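You operate a simulated robot arm through the tools that you are given. There is no shell and no other tool. Be economical: measure what you need, move in short steps, check, and stop when the job is done.

Carry out the task below with a simulated robot arm. There is one attempt and no reset: what you move stays moved.

JOB
Take the filter can and leave it on top of the panel on the ply bench top.

It is judged by the outcome, as a careful person would: the job done as asked, and still so three seconds after it is handed in. It fails if anything else is knocked over, pushed out of place, dropped, spilled or broken.

ROBOT AND FRAMES
A 6-joint arm with a two-finger parallel gripper, fixed in place. Base frame: the origin is at the foot of the arm, x ahead of it, y to its left, z up; the work surface is at about z = 0. Units: m, degrees, N and s.
With the tool pointing down near the work surface it reaches from about 0.18 to 0.46 m from the base axis. Its first joint turns from -70.0 to 70.0 degrees. Payload 1.9 kg.
Tool frame: the origin (TCP) lies between the finger pads and is the grasp point; the fingertips stand 0.023 m ahead of it; z points along the fingers, y is the line along which they close. The gripper opens to 0.094 m. The fingers are 0.038 m wide and 0.01 m thick; the gripper's body (0.054 by 0.096 m) begins 0.039 m behind the TCP.
Orientation is told as [roll, pitch, yaw] about the base's x, y, z axes, in that order, counted from this pose: with the fingers straight down and closing along the base's y, the tool's x points along the base's -x, its y along +y and its z along -z.

CONTROLS
- The arm moves only by the tool apply_moves. Its argument "series" is a list of rows, each a list of 2 entries, a list of its own where there are three numbers: the shift along the tool's x, y, z in cm, then the turn, a rotation vector about the tool's x, y, z in degrees. In form: [[[dx, dy, dz], [rx, ry, rz]], ...]. A call has 1 to 12 rows; each row is the pose to reach, as a shift and turn from the pose commanded when the call began, along the tool's axes at that moment. "fingers" is the closure in counts, from 0 (fully open) to 255 (shut), set as the call begins (left out, the last holds). Each row takes 0.2 s and may step no farther than 0.05 m and 8.6 degrees from the row before; otherwise, or with a gripper value out of range, the whole call is refused. A pose out of reach is approached as far as the arm can. The call stops where the force on the tool passes 40 N (or 10 N more than at its start, if that is more) or the arm is blocked; 0.2 s more then pass. Each finger travels about 0.108 m/s and halts on what it meets, pressing with about 45 N; the grip force reading is that of the motor and also rises with nothing between the fingers. The clock runs only during rows and for 0.2 s after the last one: add rows that repeat a pose to give the fingers time. The reply holds the time, the measured pose of the TCP, the force on the tool along the base axes, the opening and the grip force, in the units named above and with some noise, and new pictures: "views" is both (left out), scene, wrist or none.
- Cameras (640 x 400 px; columns grow to the right, rows downward): "scene" is fixed at [0.0526, 0.3055, 0.434]; the picture's right is [-0.82, -0.57, 0.00], its down [-0.27, 0.39, -0.88] and it looks along [0.51, -0.72, -0.47] (base axes); focal length 348 px, centre (320, 200). "wrist" rides on the gripper at [-0.039, 0, -0.044] in the tool frame; the picture's right is [0.00, -1.00, 0.00], its down [0.97, 0.00, -0.24] and it looks along [0.24, 0.00, 0.97] (tool axes); focal length 218 px, centre (320, 200). There is no depth. A picture from a camera that has moved, and an enlarged one, comes with that camera's place and axes in the base frame and with its lens.
- close_up(camera, box): a new picture of the part [left, top, right, bottom] of that camera's present view, enlarged. The clock stands still meanwhile.
- sign_off(): hands the job in; it is judged then, once.

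Go step by step. Nothing tells you positions but the pictures and the camera data: compare them with the known pose of the tool, close in by small moves and look again before you grip or let go. The budget is 90 turns and 170 pictures, counting those below and the enlarged ones. Unless the task says otherwise, let go and move clear before handing in, and close with one line.

The tools are called after ">>>" as a command line: name --argument value ..., lists and objects as JSON in quotes. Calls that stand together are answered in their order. apply_moves: Moves the arm, as the interface text tells. Its arguments: {"type":"object","properties":{"series":{"type":"array","items":{"type":"array"}},"fingers":{"type":"number"},"views":{"type":"string","enum":["both","scene","wrist","none"]}},"required":["series"]} The other tools are called the same way: close_up (camera, box) takes an enlarged picture of a part of a camera's view; sign_off () hands the job in.

At the start:

```text
t: 0.0
tcp_pos: [0.2765, -0.2096, 0.2396]
ee_rot: [-0.1, -0.1, 0.0]
ft_force: [0.4, 1.0, 0.9]
grip_width: 0.0942
finger_force: 0.0
```

scene: 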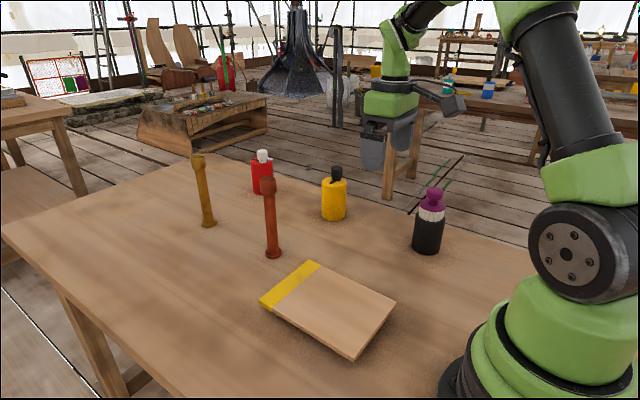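
wrist: 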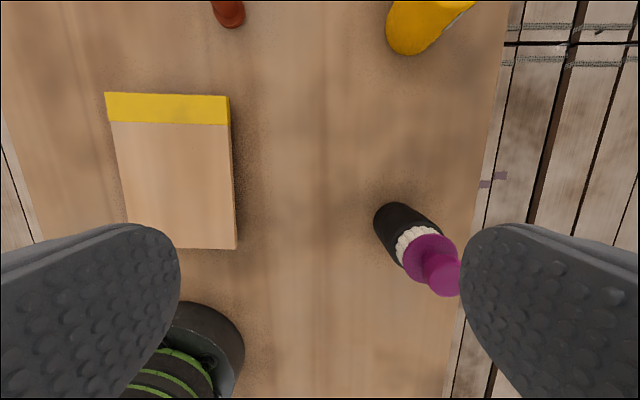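

I see three capped containers (red, yellow, black/purple), two upright posts and a board with a yellow strip. I'll enlarge the picture to identify the filter can.

>>> close_up --camera "scene" --box '[180, 130, 360, 270]'

>>> close_up --camera "scene" --box '[310, 140, 470, 260]'

>>> close_up --camera "scene" --box '[240, 250, 420, 370]'

```text
2.86 times, centred on (270, 200) of scene
camera zoom: at [0.0526, 0.3055, 0.434], right [-0.82, -0.57, 0.0], down [-0.27, 0.39, -0.88], along [0.51, -0.72, -0.47], focal length 995 px, centre (463, 200)
```

zoom: 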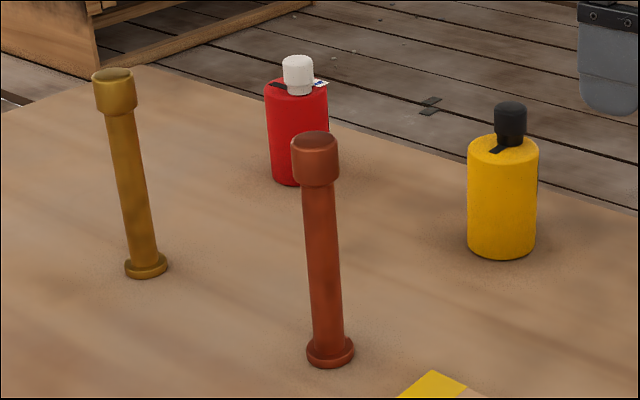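

```text
3.33 times, centred on (390, 200) of scene
camera zoom: at [0.0526, 0.3055, 0.434], right [-0.82, -0.57, 0.0], down [-0.27, 0.39, -0.88], along [0.51, -0.72, -0.47], focal length 1161 px, centre (87, 200)
```

zoom: 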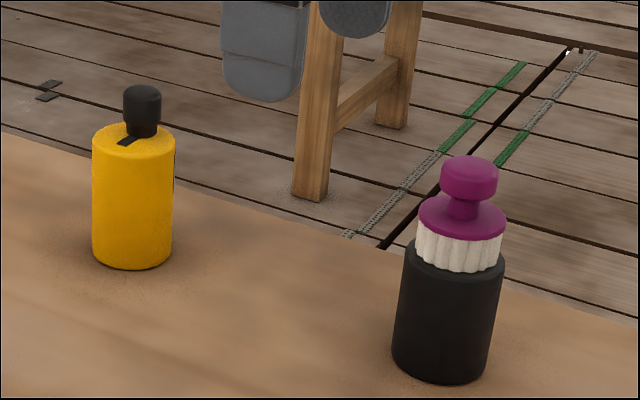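

```text
3.33 times, centred on (330, 310) of scene
camera zoom: at [0.0526, 0.3055, 0.434], right [-0.82, -0.57, 0.0], down [-0.27, 0.39, -0.88], along [0.51, -0.72, -0.47], focal length 1161 px, centre (287, -167)
```

zoom: 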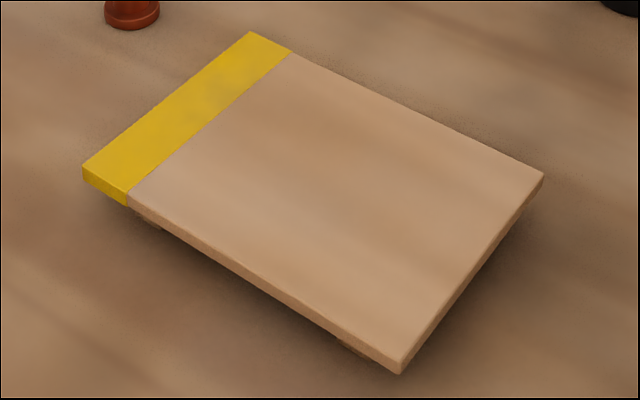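

The black can with the pleated white element and purple cap is the filter can: base near (0.216, -0.309), black body to z≈0.075, overall about 0.14 tall. The cap may be loose, so I'll grip the black body with a tilted tool. First I'll turn the tool to the can's azimuth (-55°).

>>> apply_moves --series '[[[1.5, -0.5, 0], [0, 0, 8]], [[3, -1, 0], [0, 0, 16]], [[4.5, -1.5, 0], [0, 0, 24]], [[6, -2, 0], [0, 0, 32]], [[7.5, -2.6, 0], [0, 0, 40]], [[9, -3.1, 0], [0, 0, 48]], [[10.4, -3.6, 0], [0, 0, 55]], [[10.4, -3.6, 0], [0, 0, 55]]]' --fingers 0

```text
t: 1.8
tcp_pos: [0.1726, -0.2444, 0.2389]
ee_rot: [0.1, -0.2, -55.0]
ft_force: [-0.9, 0.7, -0.9]
grip_width: 0.094
finger_force: 0.0
camera wrist: at [0.1945, -0.2782, 0.2836], right [-0.82, -0.57, 0.0], down [-0.56, 0.8, 0.24], along [-0.14, 0.2, -0.97], focal length 218 px, centre (320, 200)
```

scene: 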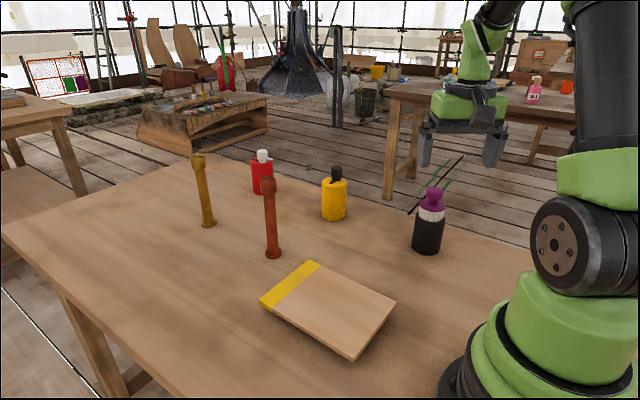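
wrist: 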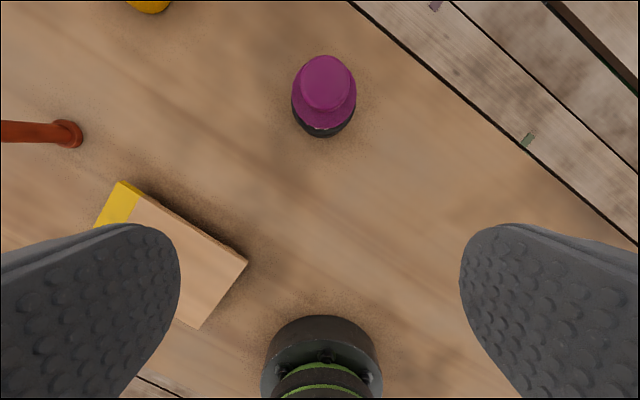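

The can sits straight ahead of the tool on azimuth -55°. Next I'll tilt the tool outward by 60° in place to check it is reachable.

>>> apply_moves --series '[[[0, 0, 0], [0, -8, 0]], [[0, 0, 0], [0, -16, 0]], [[0, 0, 0], [0, -24, 0]], [[0, 0, 0], [0, -32, 0]], [[0, 0, 0], [0, -40, 0]], [[0, 0, 0], [0, -48, 0]], [[0, 0, 0], [0, -55, 0]], [[0, 0, 0], [0, -62, 0]], [[0, 0, 0], [0, -62, 0]]]'

```text
t: 3.8
tcp_pos: [0.19, -0.2668, 0.247]
ee_rot: [0.3, -62.1, -55.3]
ft_force: [-0.3, -0.1, 0.0]
grip_width: 0.0941
finger_force: 0.1
out of reach, approached as far as the arm can: row 7, 8, 9
camera wrist: at [0.1759, -0.2515, 0.3025], right [-0.82, -0.57, 0.0], down [-0.38, 0.55, -0.74], along [0.43, -0.61, -0.67], focal length 218 px, centre (320, 200)
```

scene: 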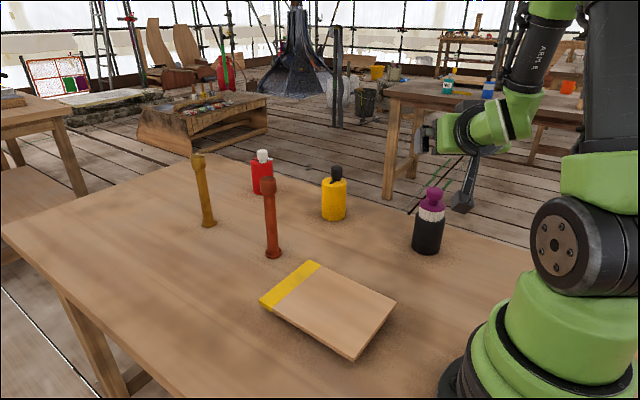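
wrist: 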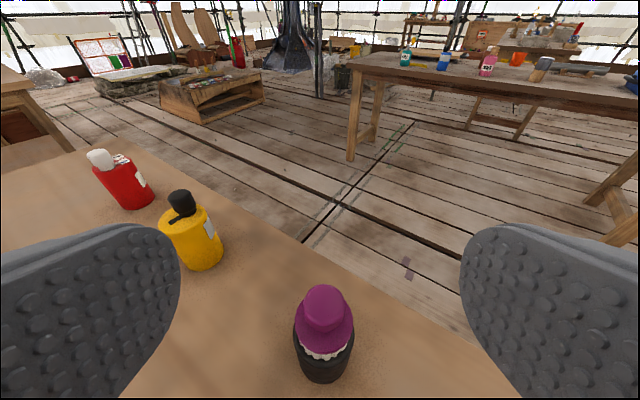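

The tilt works here, and the can stands at about (0.214, -0.310). I'll check the gripper's upper side for a protruding camera before planning clearance to the cap.

>>> close_up --camera "scene" --box '[400, 80, 560, 230]'

```text
2.67 times, centred on (480, 155) of scene
camera zoom: at [0.0526, 0.3055, 0.434], right [-0.82, -0.57, 0.0], down [-0.27, 0.39, -0.88], along [0.51, -0.72, -0.47], focal length 929 px, centre (-107, 320)
```

zoom: 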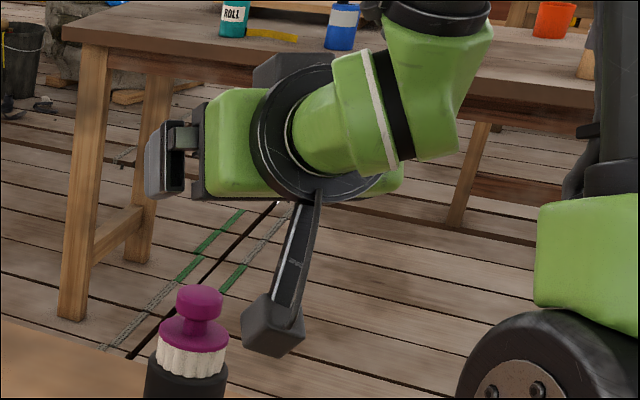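

A bracket sticks out of the underside (tool +x), so a 62° tilt would strike the bench when low. A 50° tilt clears both the bench and the cap, so I'll reduce the tilt and move above the can.

>>> apply_moves --series '[[[0.2, 0, 2.4], [0, 4, 0]], [[0.4, 0, 4.9], [0, 8, 0]], [[0.6, 0, 7.3], [0, 12, 0]], [[0.6, 0, 7.3], [0, 12, 0]]]'

```text
t: 4.8
tcp_pos: [0.2225, -0.3193, 0.2086]
ee_rot: [0.1, -50.0, -55.1]
ft_force: [0.4, 0.1, 0.2]
grip_width: 0.094
finger_force: 0.0
camera wrist: at [0.2165, -0.3122, 0.267], right [-0.82, -0.57, 0.0], down [-0.46, 0.66, -0.59], along [0.34, -0.48, -0.81], focal length 218 px, centre (320, 200)
```

scene: 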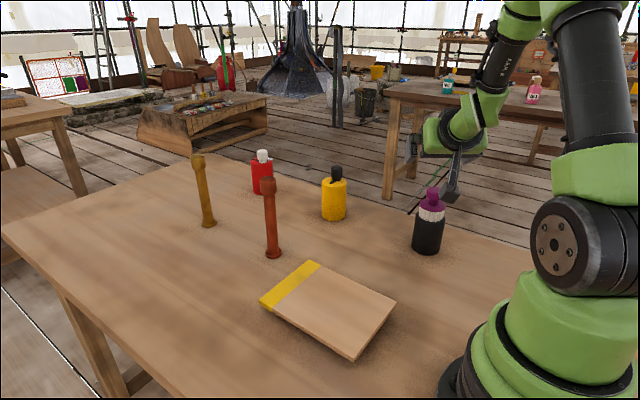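
wrist: 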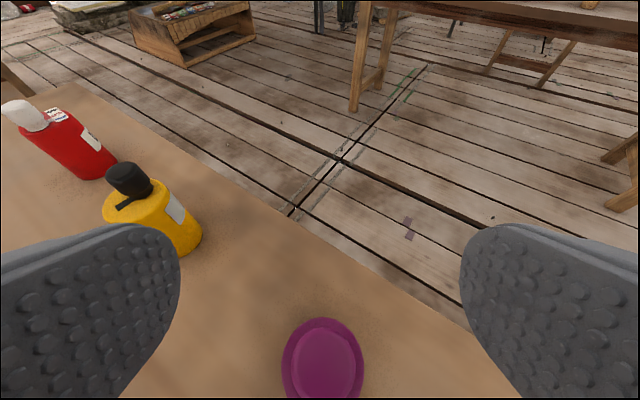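

The tool now sits at 50° tilt, radius 0.389, about 2.7 cm too far out. I'll pull inward, then lower partway to z≈0.15 and check the straddle.

>>> apply_moves --series '[[[1.77, -0.15, -2.11], [0, 0, 0]], [[1.77, -0.15, -2.11], [0, 0, 0]], [[4.07, -0.15, -0.18], [0, 0, 0]], [[6.37, -0.15, 1.75], [0, 0, 0]], [[6.37, -0.15, 1.75], [0, 0, 0]]]'

```text
t: 6.0
tcp_pos: [0.2056, -0.298, 0.1474]
ee_rot: [0.1, -50.0, -55.2]
ft_force: [0.2, 1.1, 0.1]
grip_width: 0.0937
finger_force: 0.2
camera wrist: at [0.2, -0.2918, 0.2059], right [-0.82, -0.57, 0.0], down [-0.46, 0.66, -0.59], along [0.34, -0.48, -0.81], focal length 218 px, centre (320, 200)
```

scene: 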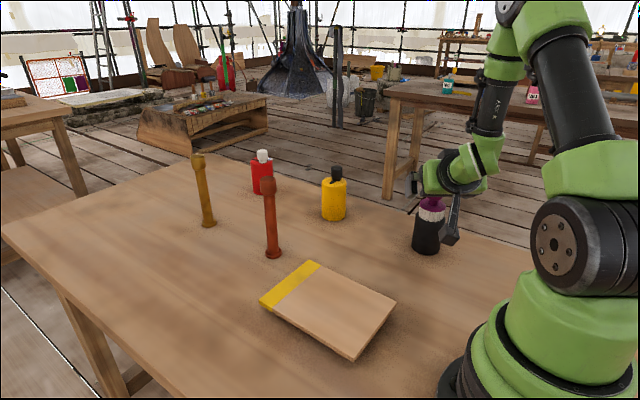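
wrist: 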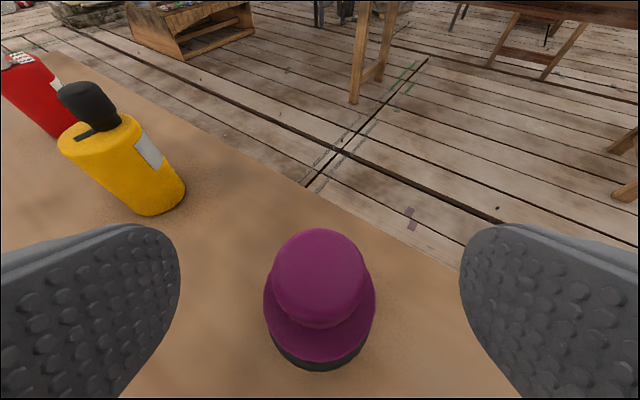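

Alignment looks right, with the cap centred between the fingers. I'll lower to z≈0.10 and check again.

>>> apply_moves --series '[[[0.77, 0, 0.64], [0, 0, 0]], [[1.53, 0, 1.29], [0, 0, 0]], [[2.3, 0, 1.93], [0, 0, 0]], [[3.6, 0, 3.02], [0, 0, 0]], [[3.6, 0, 3.02], [0, 0, 0]]]'

>>> close_up --camera "scene" --box '[380, 160, 500, 280]'

```text
t: 7.2
tcp_pos: [0.2062, -0.2965, 0.0996]
ee_rot: [0.2, -50.1, -55.1]
ft_force: [-0.3, 0.1, -0.7]
grip_width: 0.0941
finger_force: 0.1
camera wrist: at [0.2012, -0.2909, 0.158], right [-0.82, -0.57, 0.0], down [-0.46, 0.66, -0.59], along [0.34, -0.48, -0.81], focal length 218 px, centre (320, 200)
```

scene: 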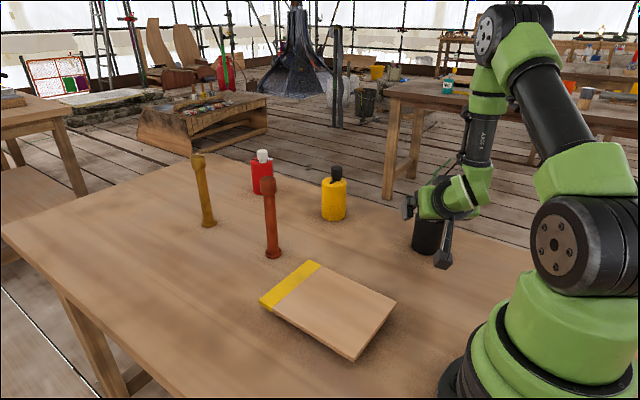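
wrist: 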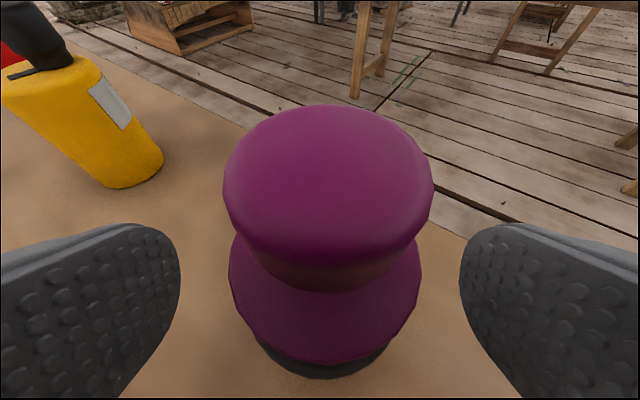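

```text
3.33 times, centred on (440, 220) of scene
camera zoom: at [0.0526, 0.3055, 0.434], right [-0.82, -0.57, 0.0], down [-0.27, 0.39, -0.88], along [0.51, -0.72, -0.47], focal length 1161 px, centre (-80, 133)
```

zoom: 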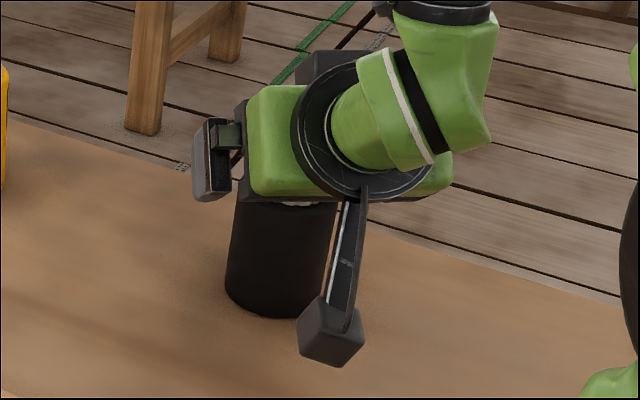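

The bracket block clears the bench (about 1.5 cm left at the grasp height) and the cap passes between the fingers. I'll lower to z≈0.06.

>>> apply_moves --series '[[[0.77, 0, 0.64], [0, 0, 0]], [[1.53, -0.1, 1.29], [0, 0, 0]], [[2.3, -0.1, 1.93], [0, 0, 0]], [[3.03, -0.1, 2.54], [0, 0, 0]], [[3.03, -0.1, 2.54], [0, 0, 0]]]'

>>> close_up --camera "scene" --box '[380, 180, 500, 300]'

```text
t: 8.4
tcp_pos: [0.2056, -0.2972, 0.0606]
ee_rot: [0.2, -50.0, -55.2]
ft_force: [0.8, 0.0, -1.1]
grip_width: 0.0939
finger_force: 0.2
camera wrist: at [0.2004, -0.2913, 0.1185], right [-0.82, -0.57, 0.0], down [-0.46, 0.66, -0.59], along [0.34, -0.48, -0.81], focal length 218 px, centre (320, 200)
```

scene: 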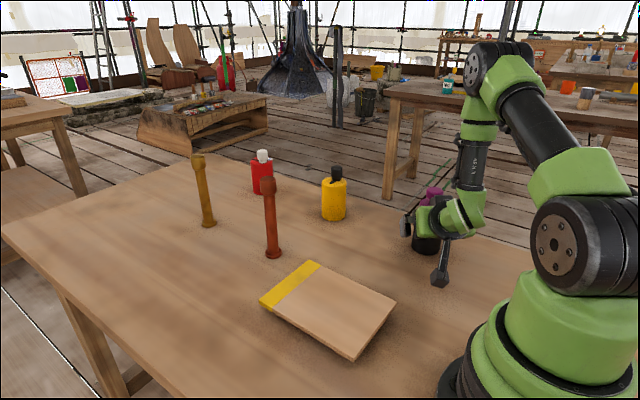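
wrist: 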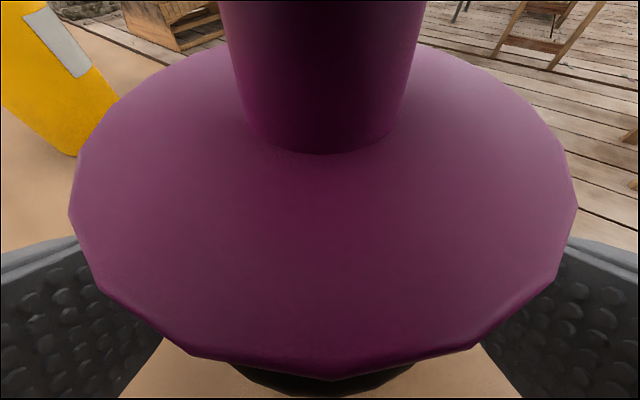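

```text
3.33 times, centred on (440, 240) of scene
camera zoom: at [0.0526, 0.3055, 0.434], right [-0.82, -0.57, 0.0], down [-0.27, 0.39, -0.88], along [0.51, -0.72, -0.47], focal length 1161 px, centre (-80, 67)
```

zoom: 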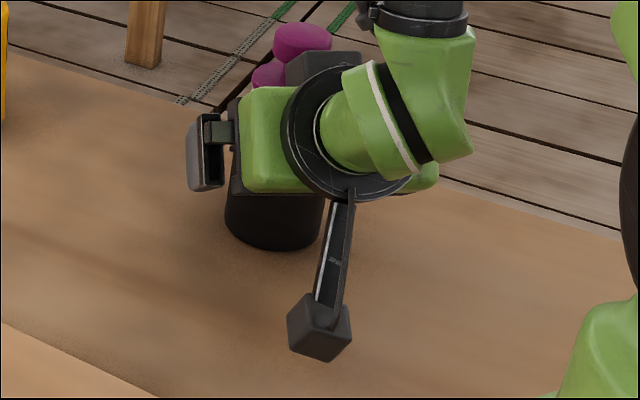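

The fingers straddle the black body with no contact. Closing the grip now.

>>> apply_moves --series '[[[0, 0, 0], [0, 0, 0]], [[0, 0, 0], [0, 0, 0]], [[0, 0, 0], [0, 0, 0]], [[0, 0, 0], [0, 0, 0]]]' --fingers 255

```text
t: 9.4
tcp_pos: [0.2062, -0.2982, 0.0614]
ee_rot: [0.1, -49.9, -55.1]
ft_force: [-1.1, -0.1, -0.2]
grip_width: 0.0568
finger_force: 45.5
camera wrist: at [0.2004, -0.2913, 0.1186], right [-0.82, -0.57, 0.0], down [-0.46, 0.66, -0.59], along [0.34, -0.48, -0.81], focal length 218 px, centre (320, 200)
```

scene: 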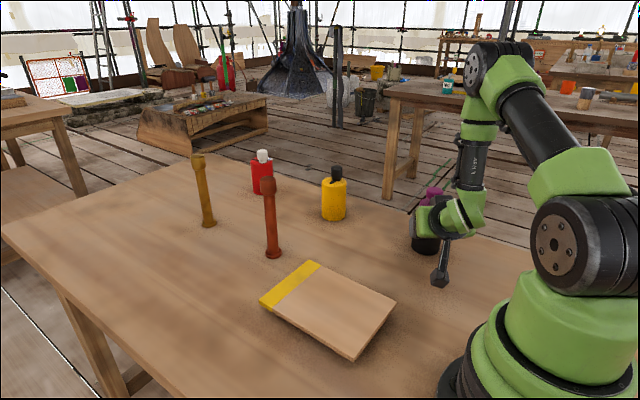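
wrist: 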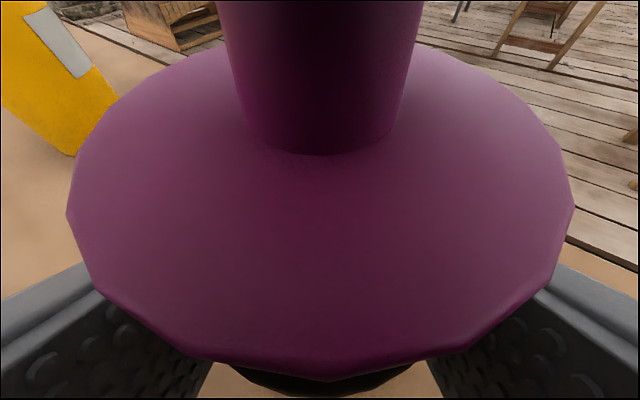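

The grip is firm on the body (width 0.057). I'll lift straight up by 9 cm, slowly.

>>> apply_moves --series '[[[-0.38, 0, -0.32], [0, 0, 0]], [[-1.15, 0, -0.96], [0, 0, 0]], [[-2.3, 0, -1.93], [0, 0, 0]], [[-3.45, 0, -2.89], [0, 0, 0]], [[-4.6, 0, -3.86], [0, 0, 0]], [[-5.75, 0, -4.82], [0, 0, 0]], [[-6.9, 0, -5.79], [0, 0, 0]], [[-6.9, 0, -5.79], [0, 0, 0]]]'

```text
t: 11.2
tcp_pos: [0.2058, -0.2977, 0.152]
ee_rot: [0.0, -50.0, -55.1]
ft_force: [0.2, -0.2, -0.6]
grip_width: 0.0568
finger_force: 44.9
camera wrist: at [0.2004, -0.2915, 0.2097], right [-0.82, -0.57, 0.0], down [-0.46, 0.66, -0.59], along [0.34, -0.48, -0.81], focal length 218 px, centre (320, 200)
```

scene: 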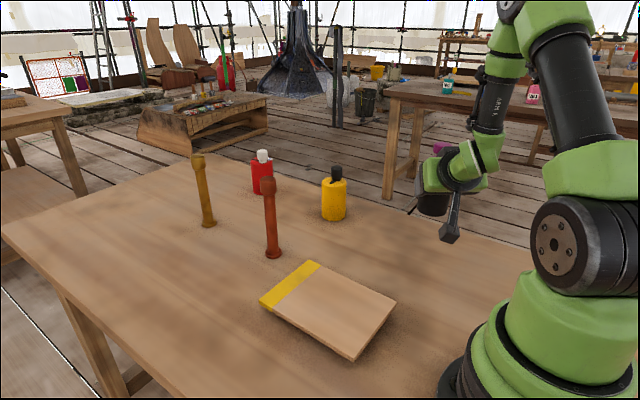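
wrist: 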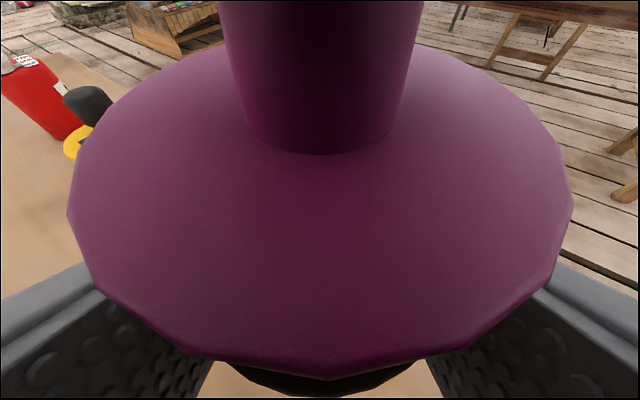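

The can lifted cleanly without slipping. Next I'll swing it about the base axis by 46° to the panel's azimuth, keeping the radius and height.

>>> apply_moves --series '[[[0.05, 2.43, -0.06], [-2.95, 0, -2.48]], [[0.21, 4.85, -0.25], [-5.9, 0, -4.95]], [[0.47, 7.25, -0.56], [-8.85, 0, -7.43]], [[0.84, 9.61, -1.0], [-11.8, 0, -9.9]], [[1.3, 11.94, -1.55], [-14.75, 0, -12.38]], [[1.87, 14.2, -2.22], [-17.69, 0, -14.85]], [[2.53, 16.41, -3.01], [-20.64, 0, -17.33]], [[3.28, 18.54, -3.91], [-23.59, 0, -19.8]], [[4.13, 20.58, -4.92], [-26.54, 0, -22.28]], [[5.06, 22.53, -6.03], [-29.49, 0, -24.76]], [[6.08, 24.39, -7.24], [-32.44, 0, -27.23]], [[7.17, 26.13, -8.54], [-35.39, 0, -29.71]]]'

```text
t: 13.8
tcp_pos: [0.3556, -0.0561, 0.1508]
ee_rot: [0.0, -50.2, -8.8]
ft_force: [1.1, -0.3, -1.6]
grip_width: 0.0569
finger_force: 45.3
camera wrist: at [0.346, -0.0561, 0.2099], right [-0.15, -0.99, 0.0], down [-0.8, 0.12, -0.59], along [0.58, -0.09, -0.81], focal length 218 px, centre (320, 200)
```

scene: 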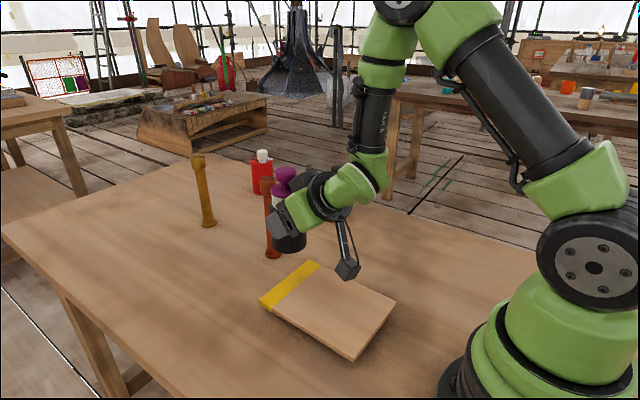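
wrist: 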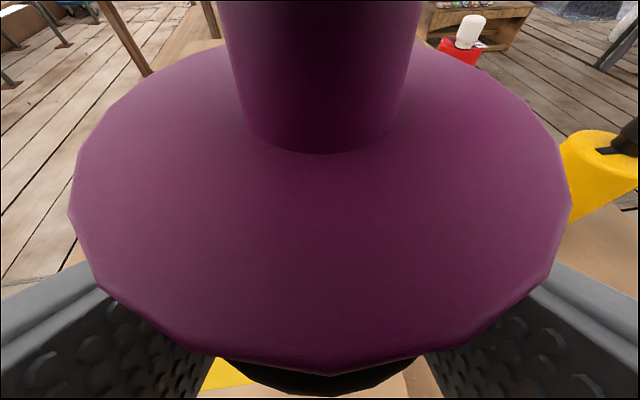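

The can hangs at about (0.371, -0.058), just past the panel's yellow end. I'll pull it inward 6 cm to bring it over the panel.

>>> apply_moves --series '[[[0.96, 0, -1.15], [0, 0, 0]], [[1.93, 0, -2.3], [0, 0, 0]], [[2.9, 0, -3.45], [0, 0, 0]], [[3.86, 0, -4.6], [0, 0, 0]], [[3.86, 0, -4.6], [0, 0, 0]]]'

>>> close_up --camera "scene" --box '[230, 160, 420, 370]'

```text
t: 15.0
tcp_pos: [0.3086, -0.0496, 0.1507]
ee_rot: [0.1, -50.1, -8.8]
ft_force: [0.4, 0.7, -1.4]
grip_width: 0.057
finger_force: 45.2
out of reach, approached as far as the arm can: row 4, 5
camera wrist: at [0.2997, -0.0495, 0.2092], right [-0.15, -0.99, 0.0], down [-0.8, 0.12, -0.59], along [0.58, -0.09, -0.81], focal length 218 px, centre (320, 200)
```

scene: 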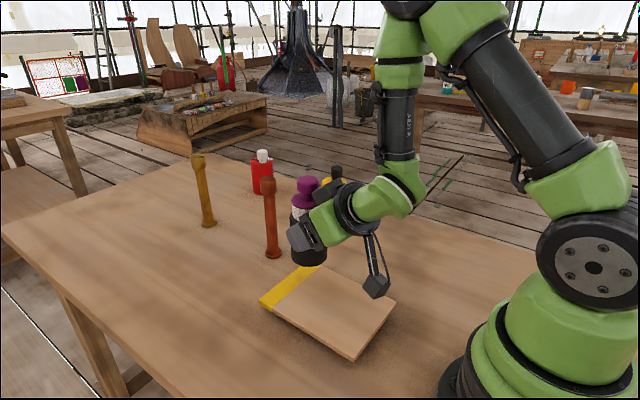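
wrist: 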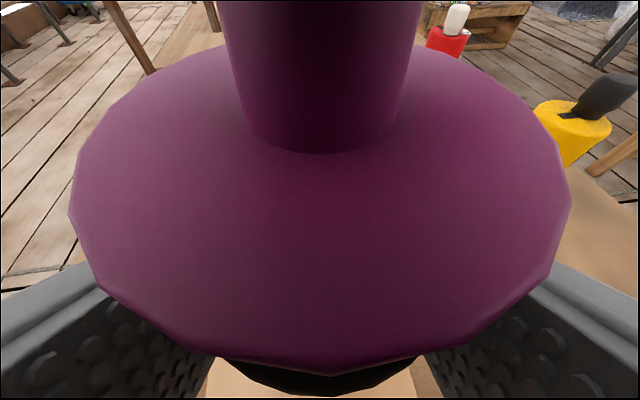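

```text
1.90 times, centred on (325, 265) of scene
camera zoom: at [0.0526, 0.3055, 0.434], right [-0.82, -0.57, 0.0], down [-0.27, 0.39, -0.88], along [0.51, -0.72, -0.47], focal length 664 px, centre (310, 76)
```

zoom: 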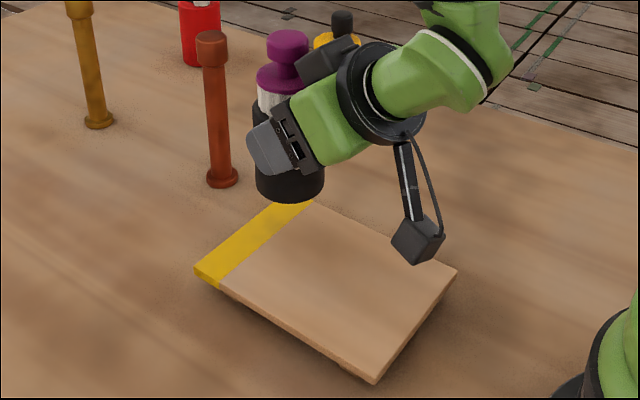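

The arm's inner limit here leaves the can at about (0.324, -0.052), on the panel and within its feet. I'll lower 5 cm, then try for another centimetre inward.

>>> apply_moves --series '[[[0.96, 0, 0.8], [0, 0, 0]], [[1.92, 0, 1.6], [0, 0, 0]], [[2.87, 0, 2.4], [0, 0, 0]], [[3.83, 0, 3.2], [0, 0, 0]], [[4.15, 0, 2.82], [0, 0, 0]], [[4.47, 0, 2.43], [0, 0, 0]], [[4.47, 0, 2.43], [0, 0, 0]]]'

>>> close_up --camera "scene" --box '[230, 160, 420, 370]'

```text
t: 16.6
tcp_pos: [0.2999, -0.0488, 0.1011]
ee_rot: [0.0, -50.2, -8.8]
ft_force: [0.2, -0.4, -1.6]
grip_width: 0.057
finger_force: 45.1
camera wrist: at [0.2897, -0.0479, 0.1594], right [-0.15, -0.99, 0.0], down [-0.8, 0.12, -0.59], along [0.58, -0.09, -0.81], focal length 218 px, centre (320, 200)
```

scene: 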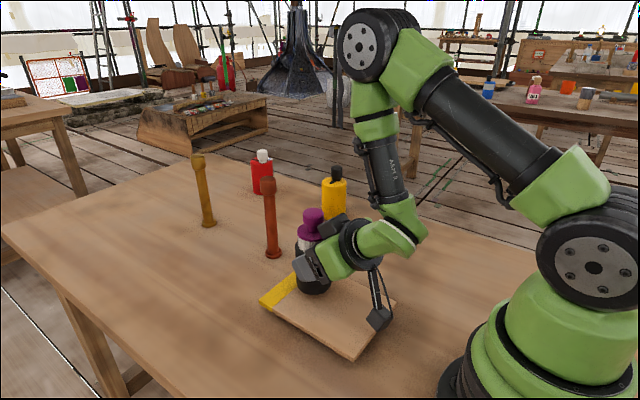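
wrist: 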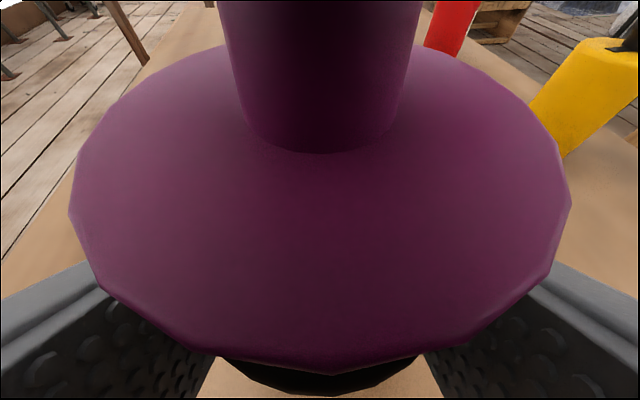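

```text
1.90 times, centred on (325, 265) of scene
camera zoom: at [0.0526, 0.3055, 0.434], right [-0.82, -0.57, 0.0], down [-0.27, 0.39, -0.88], along [0.51, -0.72, -0.47], focal length 664 px, centre (310, 76)
```

zoom: 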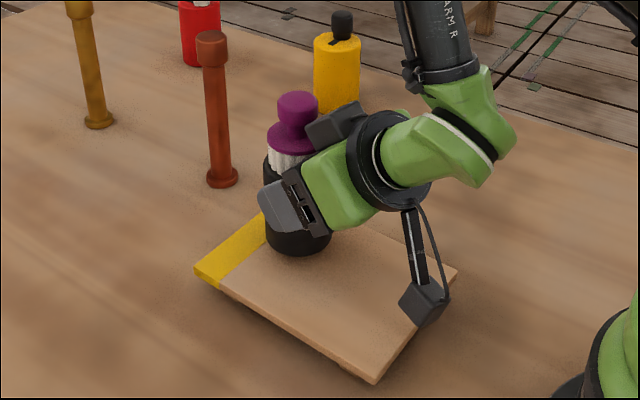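

The can now reaches over the panel at about (0.315, -0.051). I'll ease inward another centimetre and down 1.2 cm.

>>> apply_moves --series '[[[0.32, 0, -0.38], [0, 0, 0]], [[0.64, 0, -0.77], [0, 0, 0]], [[1.1, 0, -0.38], [0, 0, 0]], [[1.56, 0, 0], [0, 0, 0]], [[1.56, 0, 0], [0, 0, 0]]]' --views "scene"

>>> close_up --camera "scene" --box '[250, 200, 410, 370]'

```text
t: 17.8
tcp_pos: [0.2932, -0.0463, 0.0891]
ee_rot: [0.0, -50.5, -8.7]
ft_force: [6.8, -2.8, 21.5]
grip_width: 0.0568
finger_force: 45.3
out of reach, approached as far as the arm can: row 2, 3
```

scene: 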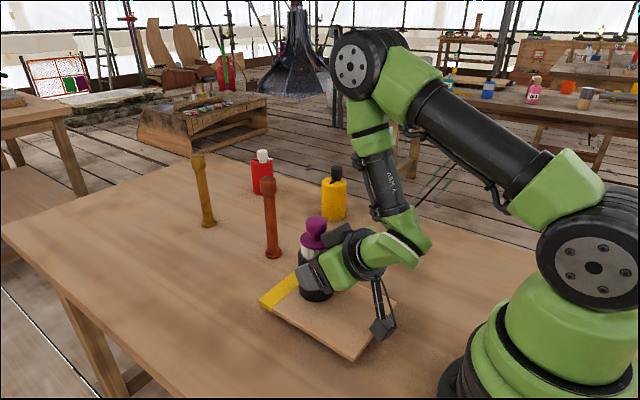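

```text
2.35 times, centred on (330, 285) of scene
camera zoom: at [0.0525, 0.3055, 0.434], right [-0.82, -0.57, 0.0], down [-0.27, 0.39, -0.88], along [0.51, -0.72, -0.47], focal length 820 px, centre (296, 0)
```

zoom: 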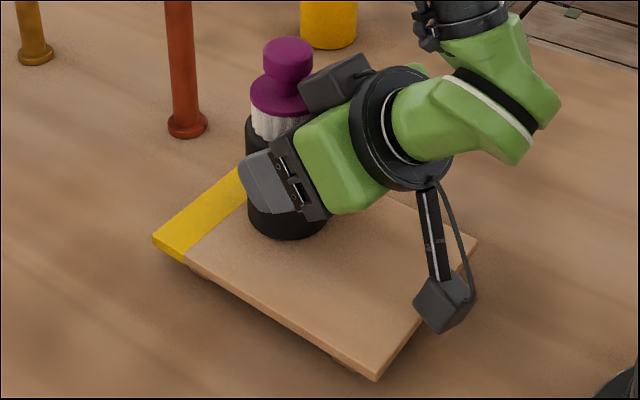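

The can's base has met the panel (force about 21 N up at TCP z=0.089, can near (0.308, -0.048)). I'll ease up slightly to shed the load before releasing.

>>> apply_moves --series '[[[-0.08, 0, -0.06], [0, 0, 0]], [[-0.08, 0, -0.06], [0, 0, 0]]]' --views "wrist"

```text
t: 18.4
tcp_pos: [0.2913, -0.0462, 0.089]
ee_rot: [0.2, -49.9, -8.9]
ft_force: [1.6, 2.3, 5.1]
grip_width: 0.0569
finger_force: 45.3
out of reach, approached as far as the arm can: row 1, 2
camera wrist: at [0.2821, -0.0463, 0.1467], right [-0.15, -0.99, 0.0], down [-0.8, 0.12, -0.59], along [0.58, -0.09, -0.81], focal length 218 px, centre (320, 200)
```

wrist: 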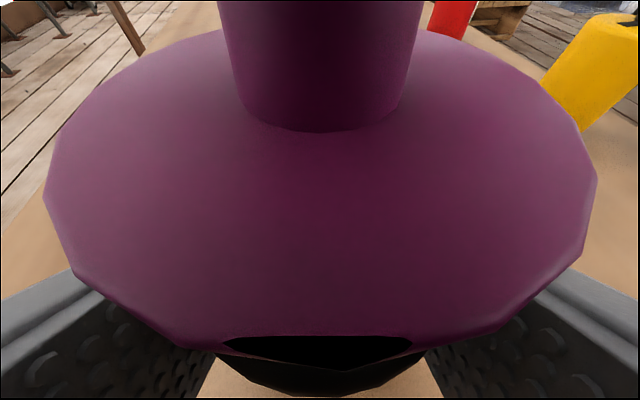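

Force is down to 5 N and the can seems to have slid a few millimetres up in the grip, resting on the panel. I'll check from the scene before opening.

>>> close_up --camera "scene" --box '[260, 200, 360, 310]'

```text
3.64 times, centred on (310, 255) of scene
camera zoom: at [0.0525, 0.3056, 0.434], right [-0.82, -0.57, 0.0], down [-0.27, 0.39, -0.88], along [0.51, -0.72, -0.47], focal length 1267 px, centre (356, 0)
```

zoom: 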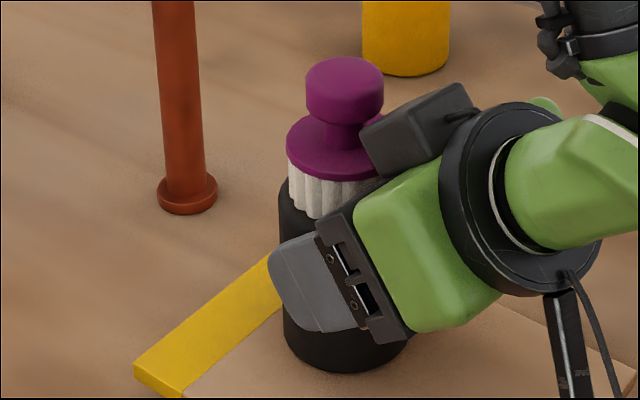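

The can stands upright on the panel, clear of every edge. I'll open the fingers fully and hold still.

>>> apply_moves --series '[[[0, 0, 0], [0, 0, 0]], [[0, 0, 0], [0, 0, 0]], [[0, 0, 0], [0, 0, 0]]]' --fingers 0

>>> close_up --camera "scene" --box '[260, 200, 360, 310]'

```text
t: 19.2
tcp_pos: [0.2919, -0.0469, 0.0888]
ee_rot: [0.0, -50.1, -8.7]
ft_force: [-0.7, -0.8, -0.3]
grip_width: 0.094
finger_force: 0.1
camera wrist: at [0.2826, -0.0466, 0.1473], right [-0.15, -0.99, 0.0], down [-0.8, 0.12, -0.59], along [0.58, -0.09, -0.81], focal length 218 px, centre (320, 200)
```

scene: 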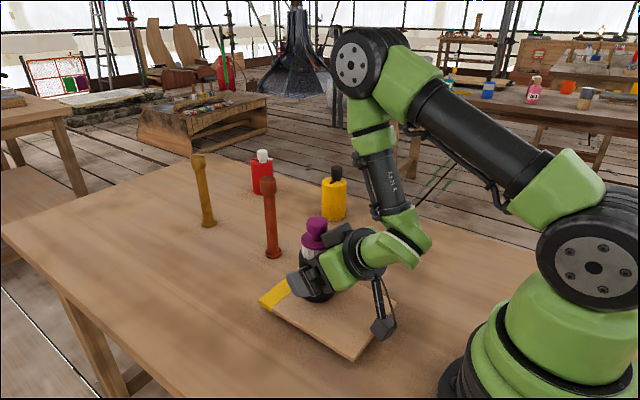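
wrist: 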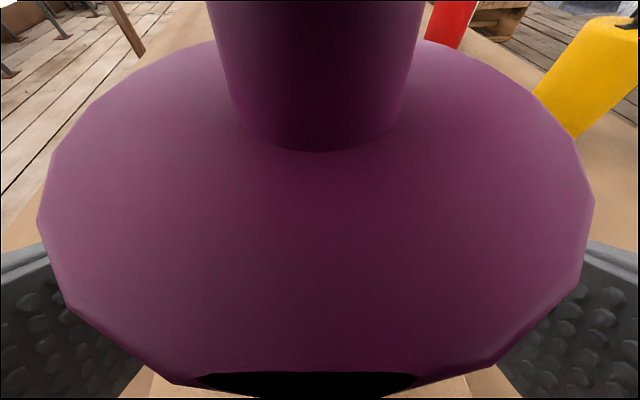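

```text
3.64 times, centred on (310, 255) of scene
camera zoom: at [0.0526, 0.3055, 0.434], right [-0.82, -0.57, 0.0], down [-0.27, 0.39, -0.88], along [0.51, -0.72, -0.47], focal length 1267 px, centre (356, 0)
```

zoom: 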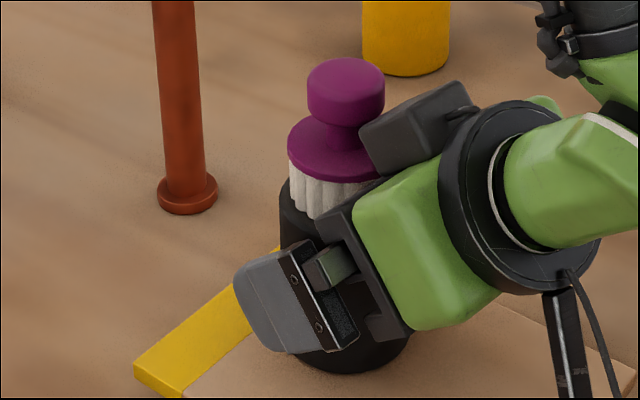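

The can is free and standing by itself, with no force on the tool. I'll raise mostly vertically in small steps, drifting slightly outward to stay within reach.

>>> apply_moves --series '[[[-0.4, 0, -0.29], [0, 0, 0]], [[-0.85, 0, -0.53], [0, 0, 0]], [[-1.3, 0, -0.75], [0, 0, 0]], [[-1.79, 0, -0.98], [0, 0, 0]], [[-1.79, 0, -0.98], [0, 0, 0]]]'

>>> close_up --camera "scene" --box '[260, 200, 360, 310]'

```text
t: 20.4
tcp_pos: [0.2994, -0.0474, 0.1074]
ee_rot: [0.0, -50.1, -8.8]
ft_force: [-0.2, -0.3, 0.1]
grip_width: 0.094
finger_force: 0.1
out of reach, approached as far as the arm can: row 3, 4, 5
camera wrist: at [0.2904, -0.0474, 0.1661], right [-0.15, -0.99, 0.0], down [-0.8, 0.12, -0.59], along [0.58, -0.09, -0.81], focal length 218 px, centre (320, 200)
```

scene: 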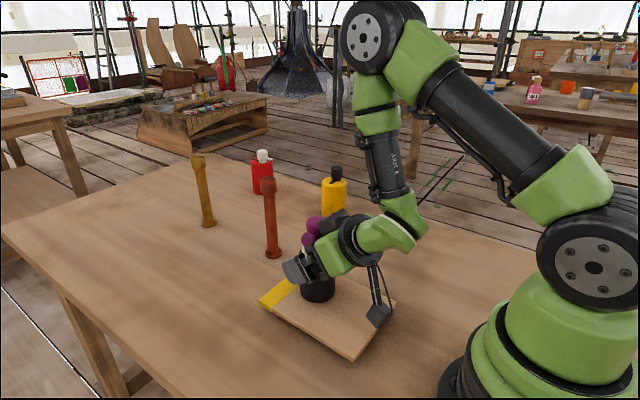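
wrist: 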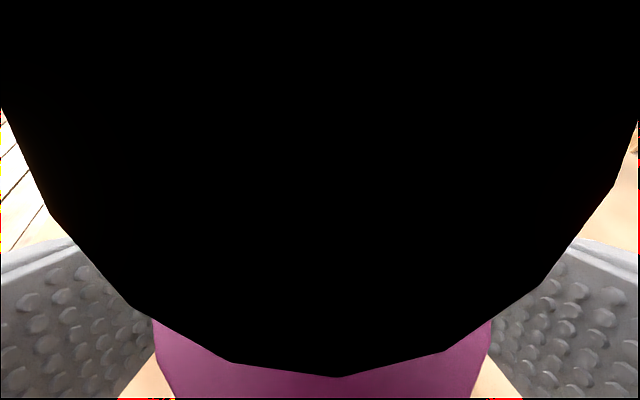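

```text
3.64 times, centred on (310, 255) of scene
camera zoom: at [0.0526, 0.3055, 0.434], right [-0.82, -0.57, 0.0], down [-0.27, 0.39, -0.88], along [0.51, -0.72, -0.47], focal length 1267 px, centre (356, 0)
```

zoom: 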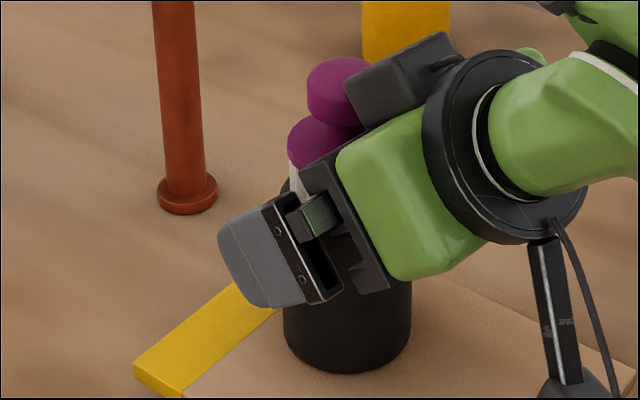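

The housing sits very close to the knob, and the inner reach limit prevents backing straight out. I'll swing the tool 30° around the can's own axis, which keeps the relative geometry the same. That moves the wrist sideways and frees room to back out along the tool axis.

>>> apply_moves --series '[[[-0.01, -0.14, 0.01], [-5.75, 0, -4.82]], [[-0.02, -0.27, 0.03], [-11.49, 0, -9.65]], [[-0.05, -0.4, 0.06], [-17.24, 0, -14.47]], [[-0.09, -0.53, 0.11], [-22.98, 0, -19.29]], [[-0.09, -0.53, 0.11], [-22.98, 0, -19.29]]]'

>>> close_up --camera "scene" --box '[260, 200, 360, 310]'

```text
t: 21.6
tcp_pos: [0.3011, -0.0532, 0.107]
ee_rot: [-0.1, -50.1, 21.4]
ft_force: [0.2, 0.4, -0.5]
grip_width: 0.0939
finger_force: 0.1
camera wrist: at [0.2917, -0.0574, 0.1654], right [0.36, -0.93, 0.0], down [-0.75, -0.29, -0.59], along [0.55, 0.21, -0.81], focal length 218 px, centre (320, 200)
```

scene: 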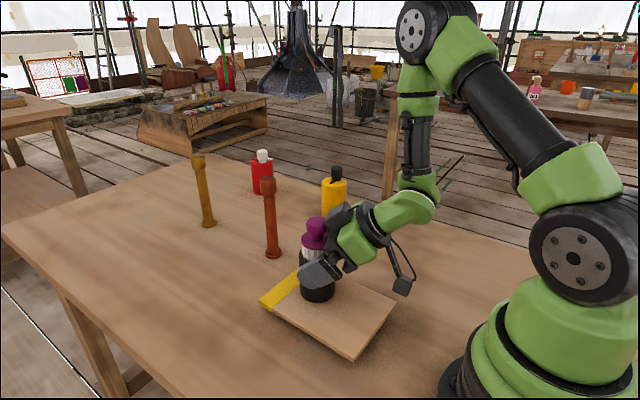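
wrist: 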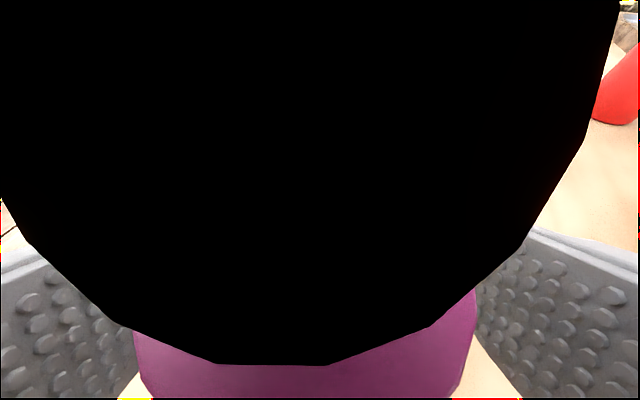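

```text
3.64 times, centred on (310, 255) of scene
camera zoom: at [0.0526, 0.3055, 0.434], right [-0.82, -0.57, 0.0], down [-0.27, 0.39, -0.88], along [0.51, -0.72, -0.47], focal length 1267 px, centre (356, 0)
```

zoom: 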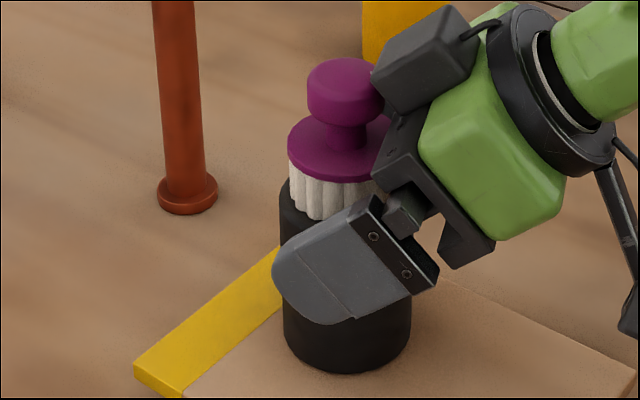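

The swing went cleanly and the can did not move. Now I'll back out along the tool axis.

>>> apply_moves --series '[[[0, 0, -0.4], [0, 0, 0]], [[0, 0, -0.9], [0, 0, 0]], [[0, 0, -1.5], [0, 0, 0]], [[0, 0, -1.5], [0, 0, 0]]]'

>>> close_up --camera "scene" --box '[260, 200, 360, 310]'

```text
t: 22.6
tcp_pos: [0.2898, -0.057, 0.1181]
ee_rot: [-0.2, -50.1, 21.3]
ft_force: [0.6, 0.7, 0.5]
grip_width: 0.0937
finger_force: 0.1
camera wrist: at [0.2812, -0.0616, 0.1754], right [0.36, -0.93, 0.0], down [-0.75, -0.29, -0.59], along [0.55, 0.21, -0.81], focal length 218 px, centre (320, 200)
```

scene: 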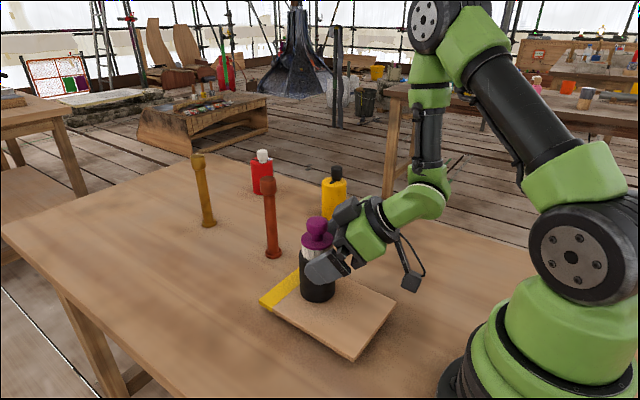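
wrist: 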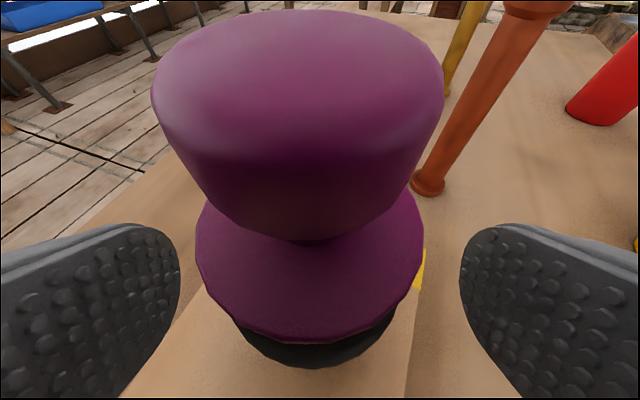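

```text
3.64 times, centred on (310, 255) of scene
camera zoom: at [0.0526, 0.3055, 0.434], right [-0.82, -0.57, 0.0], down [-0.27, 0.39, -0.88], along [0.51, -0.72, -0.47], focal length 1267 px, centre (356, 0)
```

zoom: 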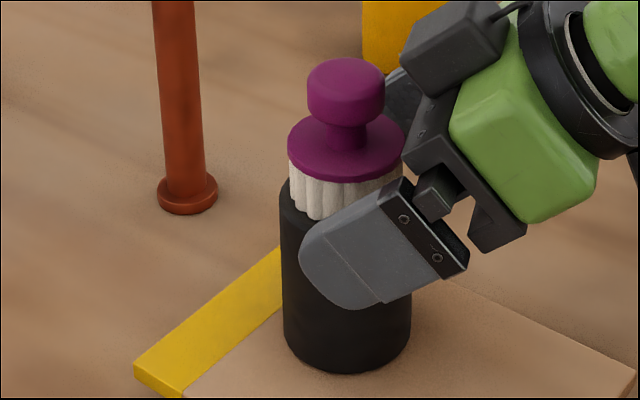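

There is clear space around the knob now. I'll keep backing out along the tool axis.

>>> apply_moves --series '[[[0, 0, -0.7], [0, 0, 0]], [[0, 0, -1.4], [0, 0, 0]], [[0, 0, -2.1], [0, 0, 0]], [[0, 0, -2.8], [0, 0, 0]], [[0, 0, -2.8], [0, 0, 0]]]'

```text
t: 23.8
tcp_pos: [0.2696, -0.0653, 0.1346]
ee_rot: [0.0, -50.1, 21.3]
ft_force: [-0.4, -0.2, 0.9]
grip_width: 0.0939
finger_force: 0.0
camera wrist: at [0.2609, -0.0694, 0.1933], right [0.36, -0.93, 0.0], down [-0.75, -0.29, -0.59], along [0.55, 0.21, -0.81], focal length 218 px, centre (320, 200)
```

scene: 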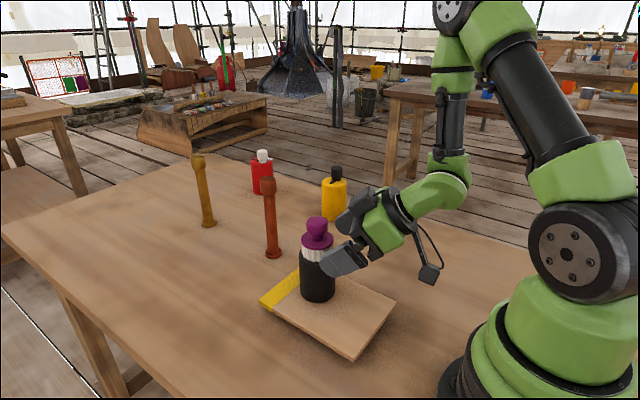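
wrist: 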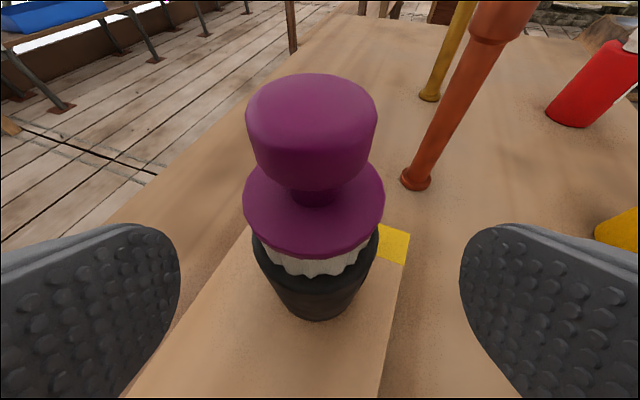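

Only the fingertips still flank the can. I'll back out a bit more, then rise clear.

>>> apply_moves --series '[[[0, 0, -0.8], [0, 0, 0]], [[0, 0, -1.6], [0, 0, 0]], [[-1.15, 0, -2.56], [0, 0, 0]], [[-2.3, 0, -3.53], [0, 0, 0]], [[-3.83, 0, -4.8], [0, 0, 0]], [[-5.36, 0, -6.1], [0, 0, 0]], [[-5.36, 0, -6.1], [0, 0, 0]]]'

```text
t: 25.4
tcp_pos: [0.2566, -0.0684, 0.2152]
ee_rot: [0.0, -50.1, 21.2]
ft_force: [1.1, -0.2, 0.2]
grip_width: 0.094
finger_force: 0.0
out of reach, approached as far as the arm can: row 2, 3, 4, 5
camera wrist: at [0.2495, -0.0728, 0.274], right [0.36, -0.93, 0.0], down [-0.75, -0.29, -0.59], along [0.55, 0.21, -0.81], focal length 218 px, centre (320, 200)
```

scene: 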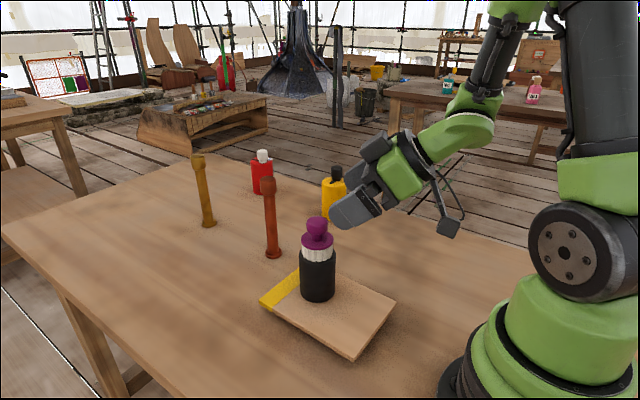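
wrist: 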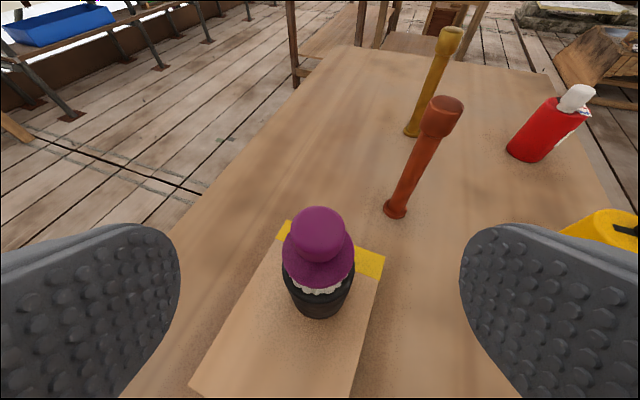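

The filter can stands upright on the panel, the gripper is open and clear, and everything else is where it was. I'm handing in.

>>> sign_off

```text
The job is handed in.
```

The filter can is standing upright on top of the panel, the gripper is open and clear, and the other objects are where they were.
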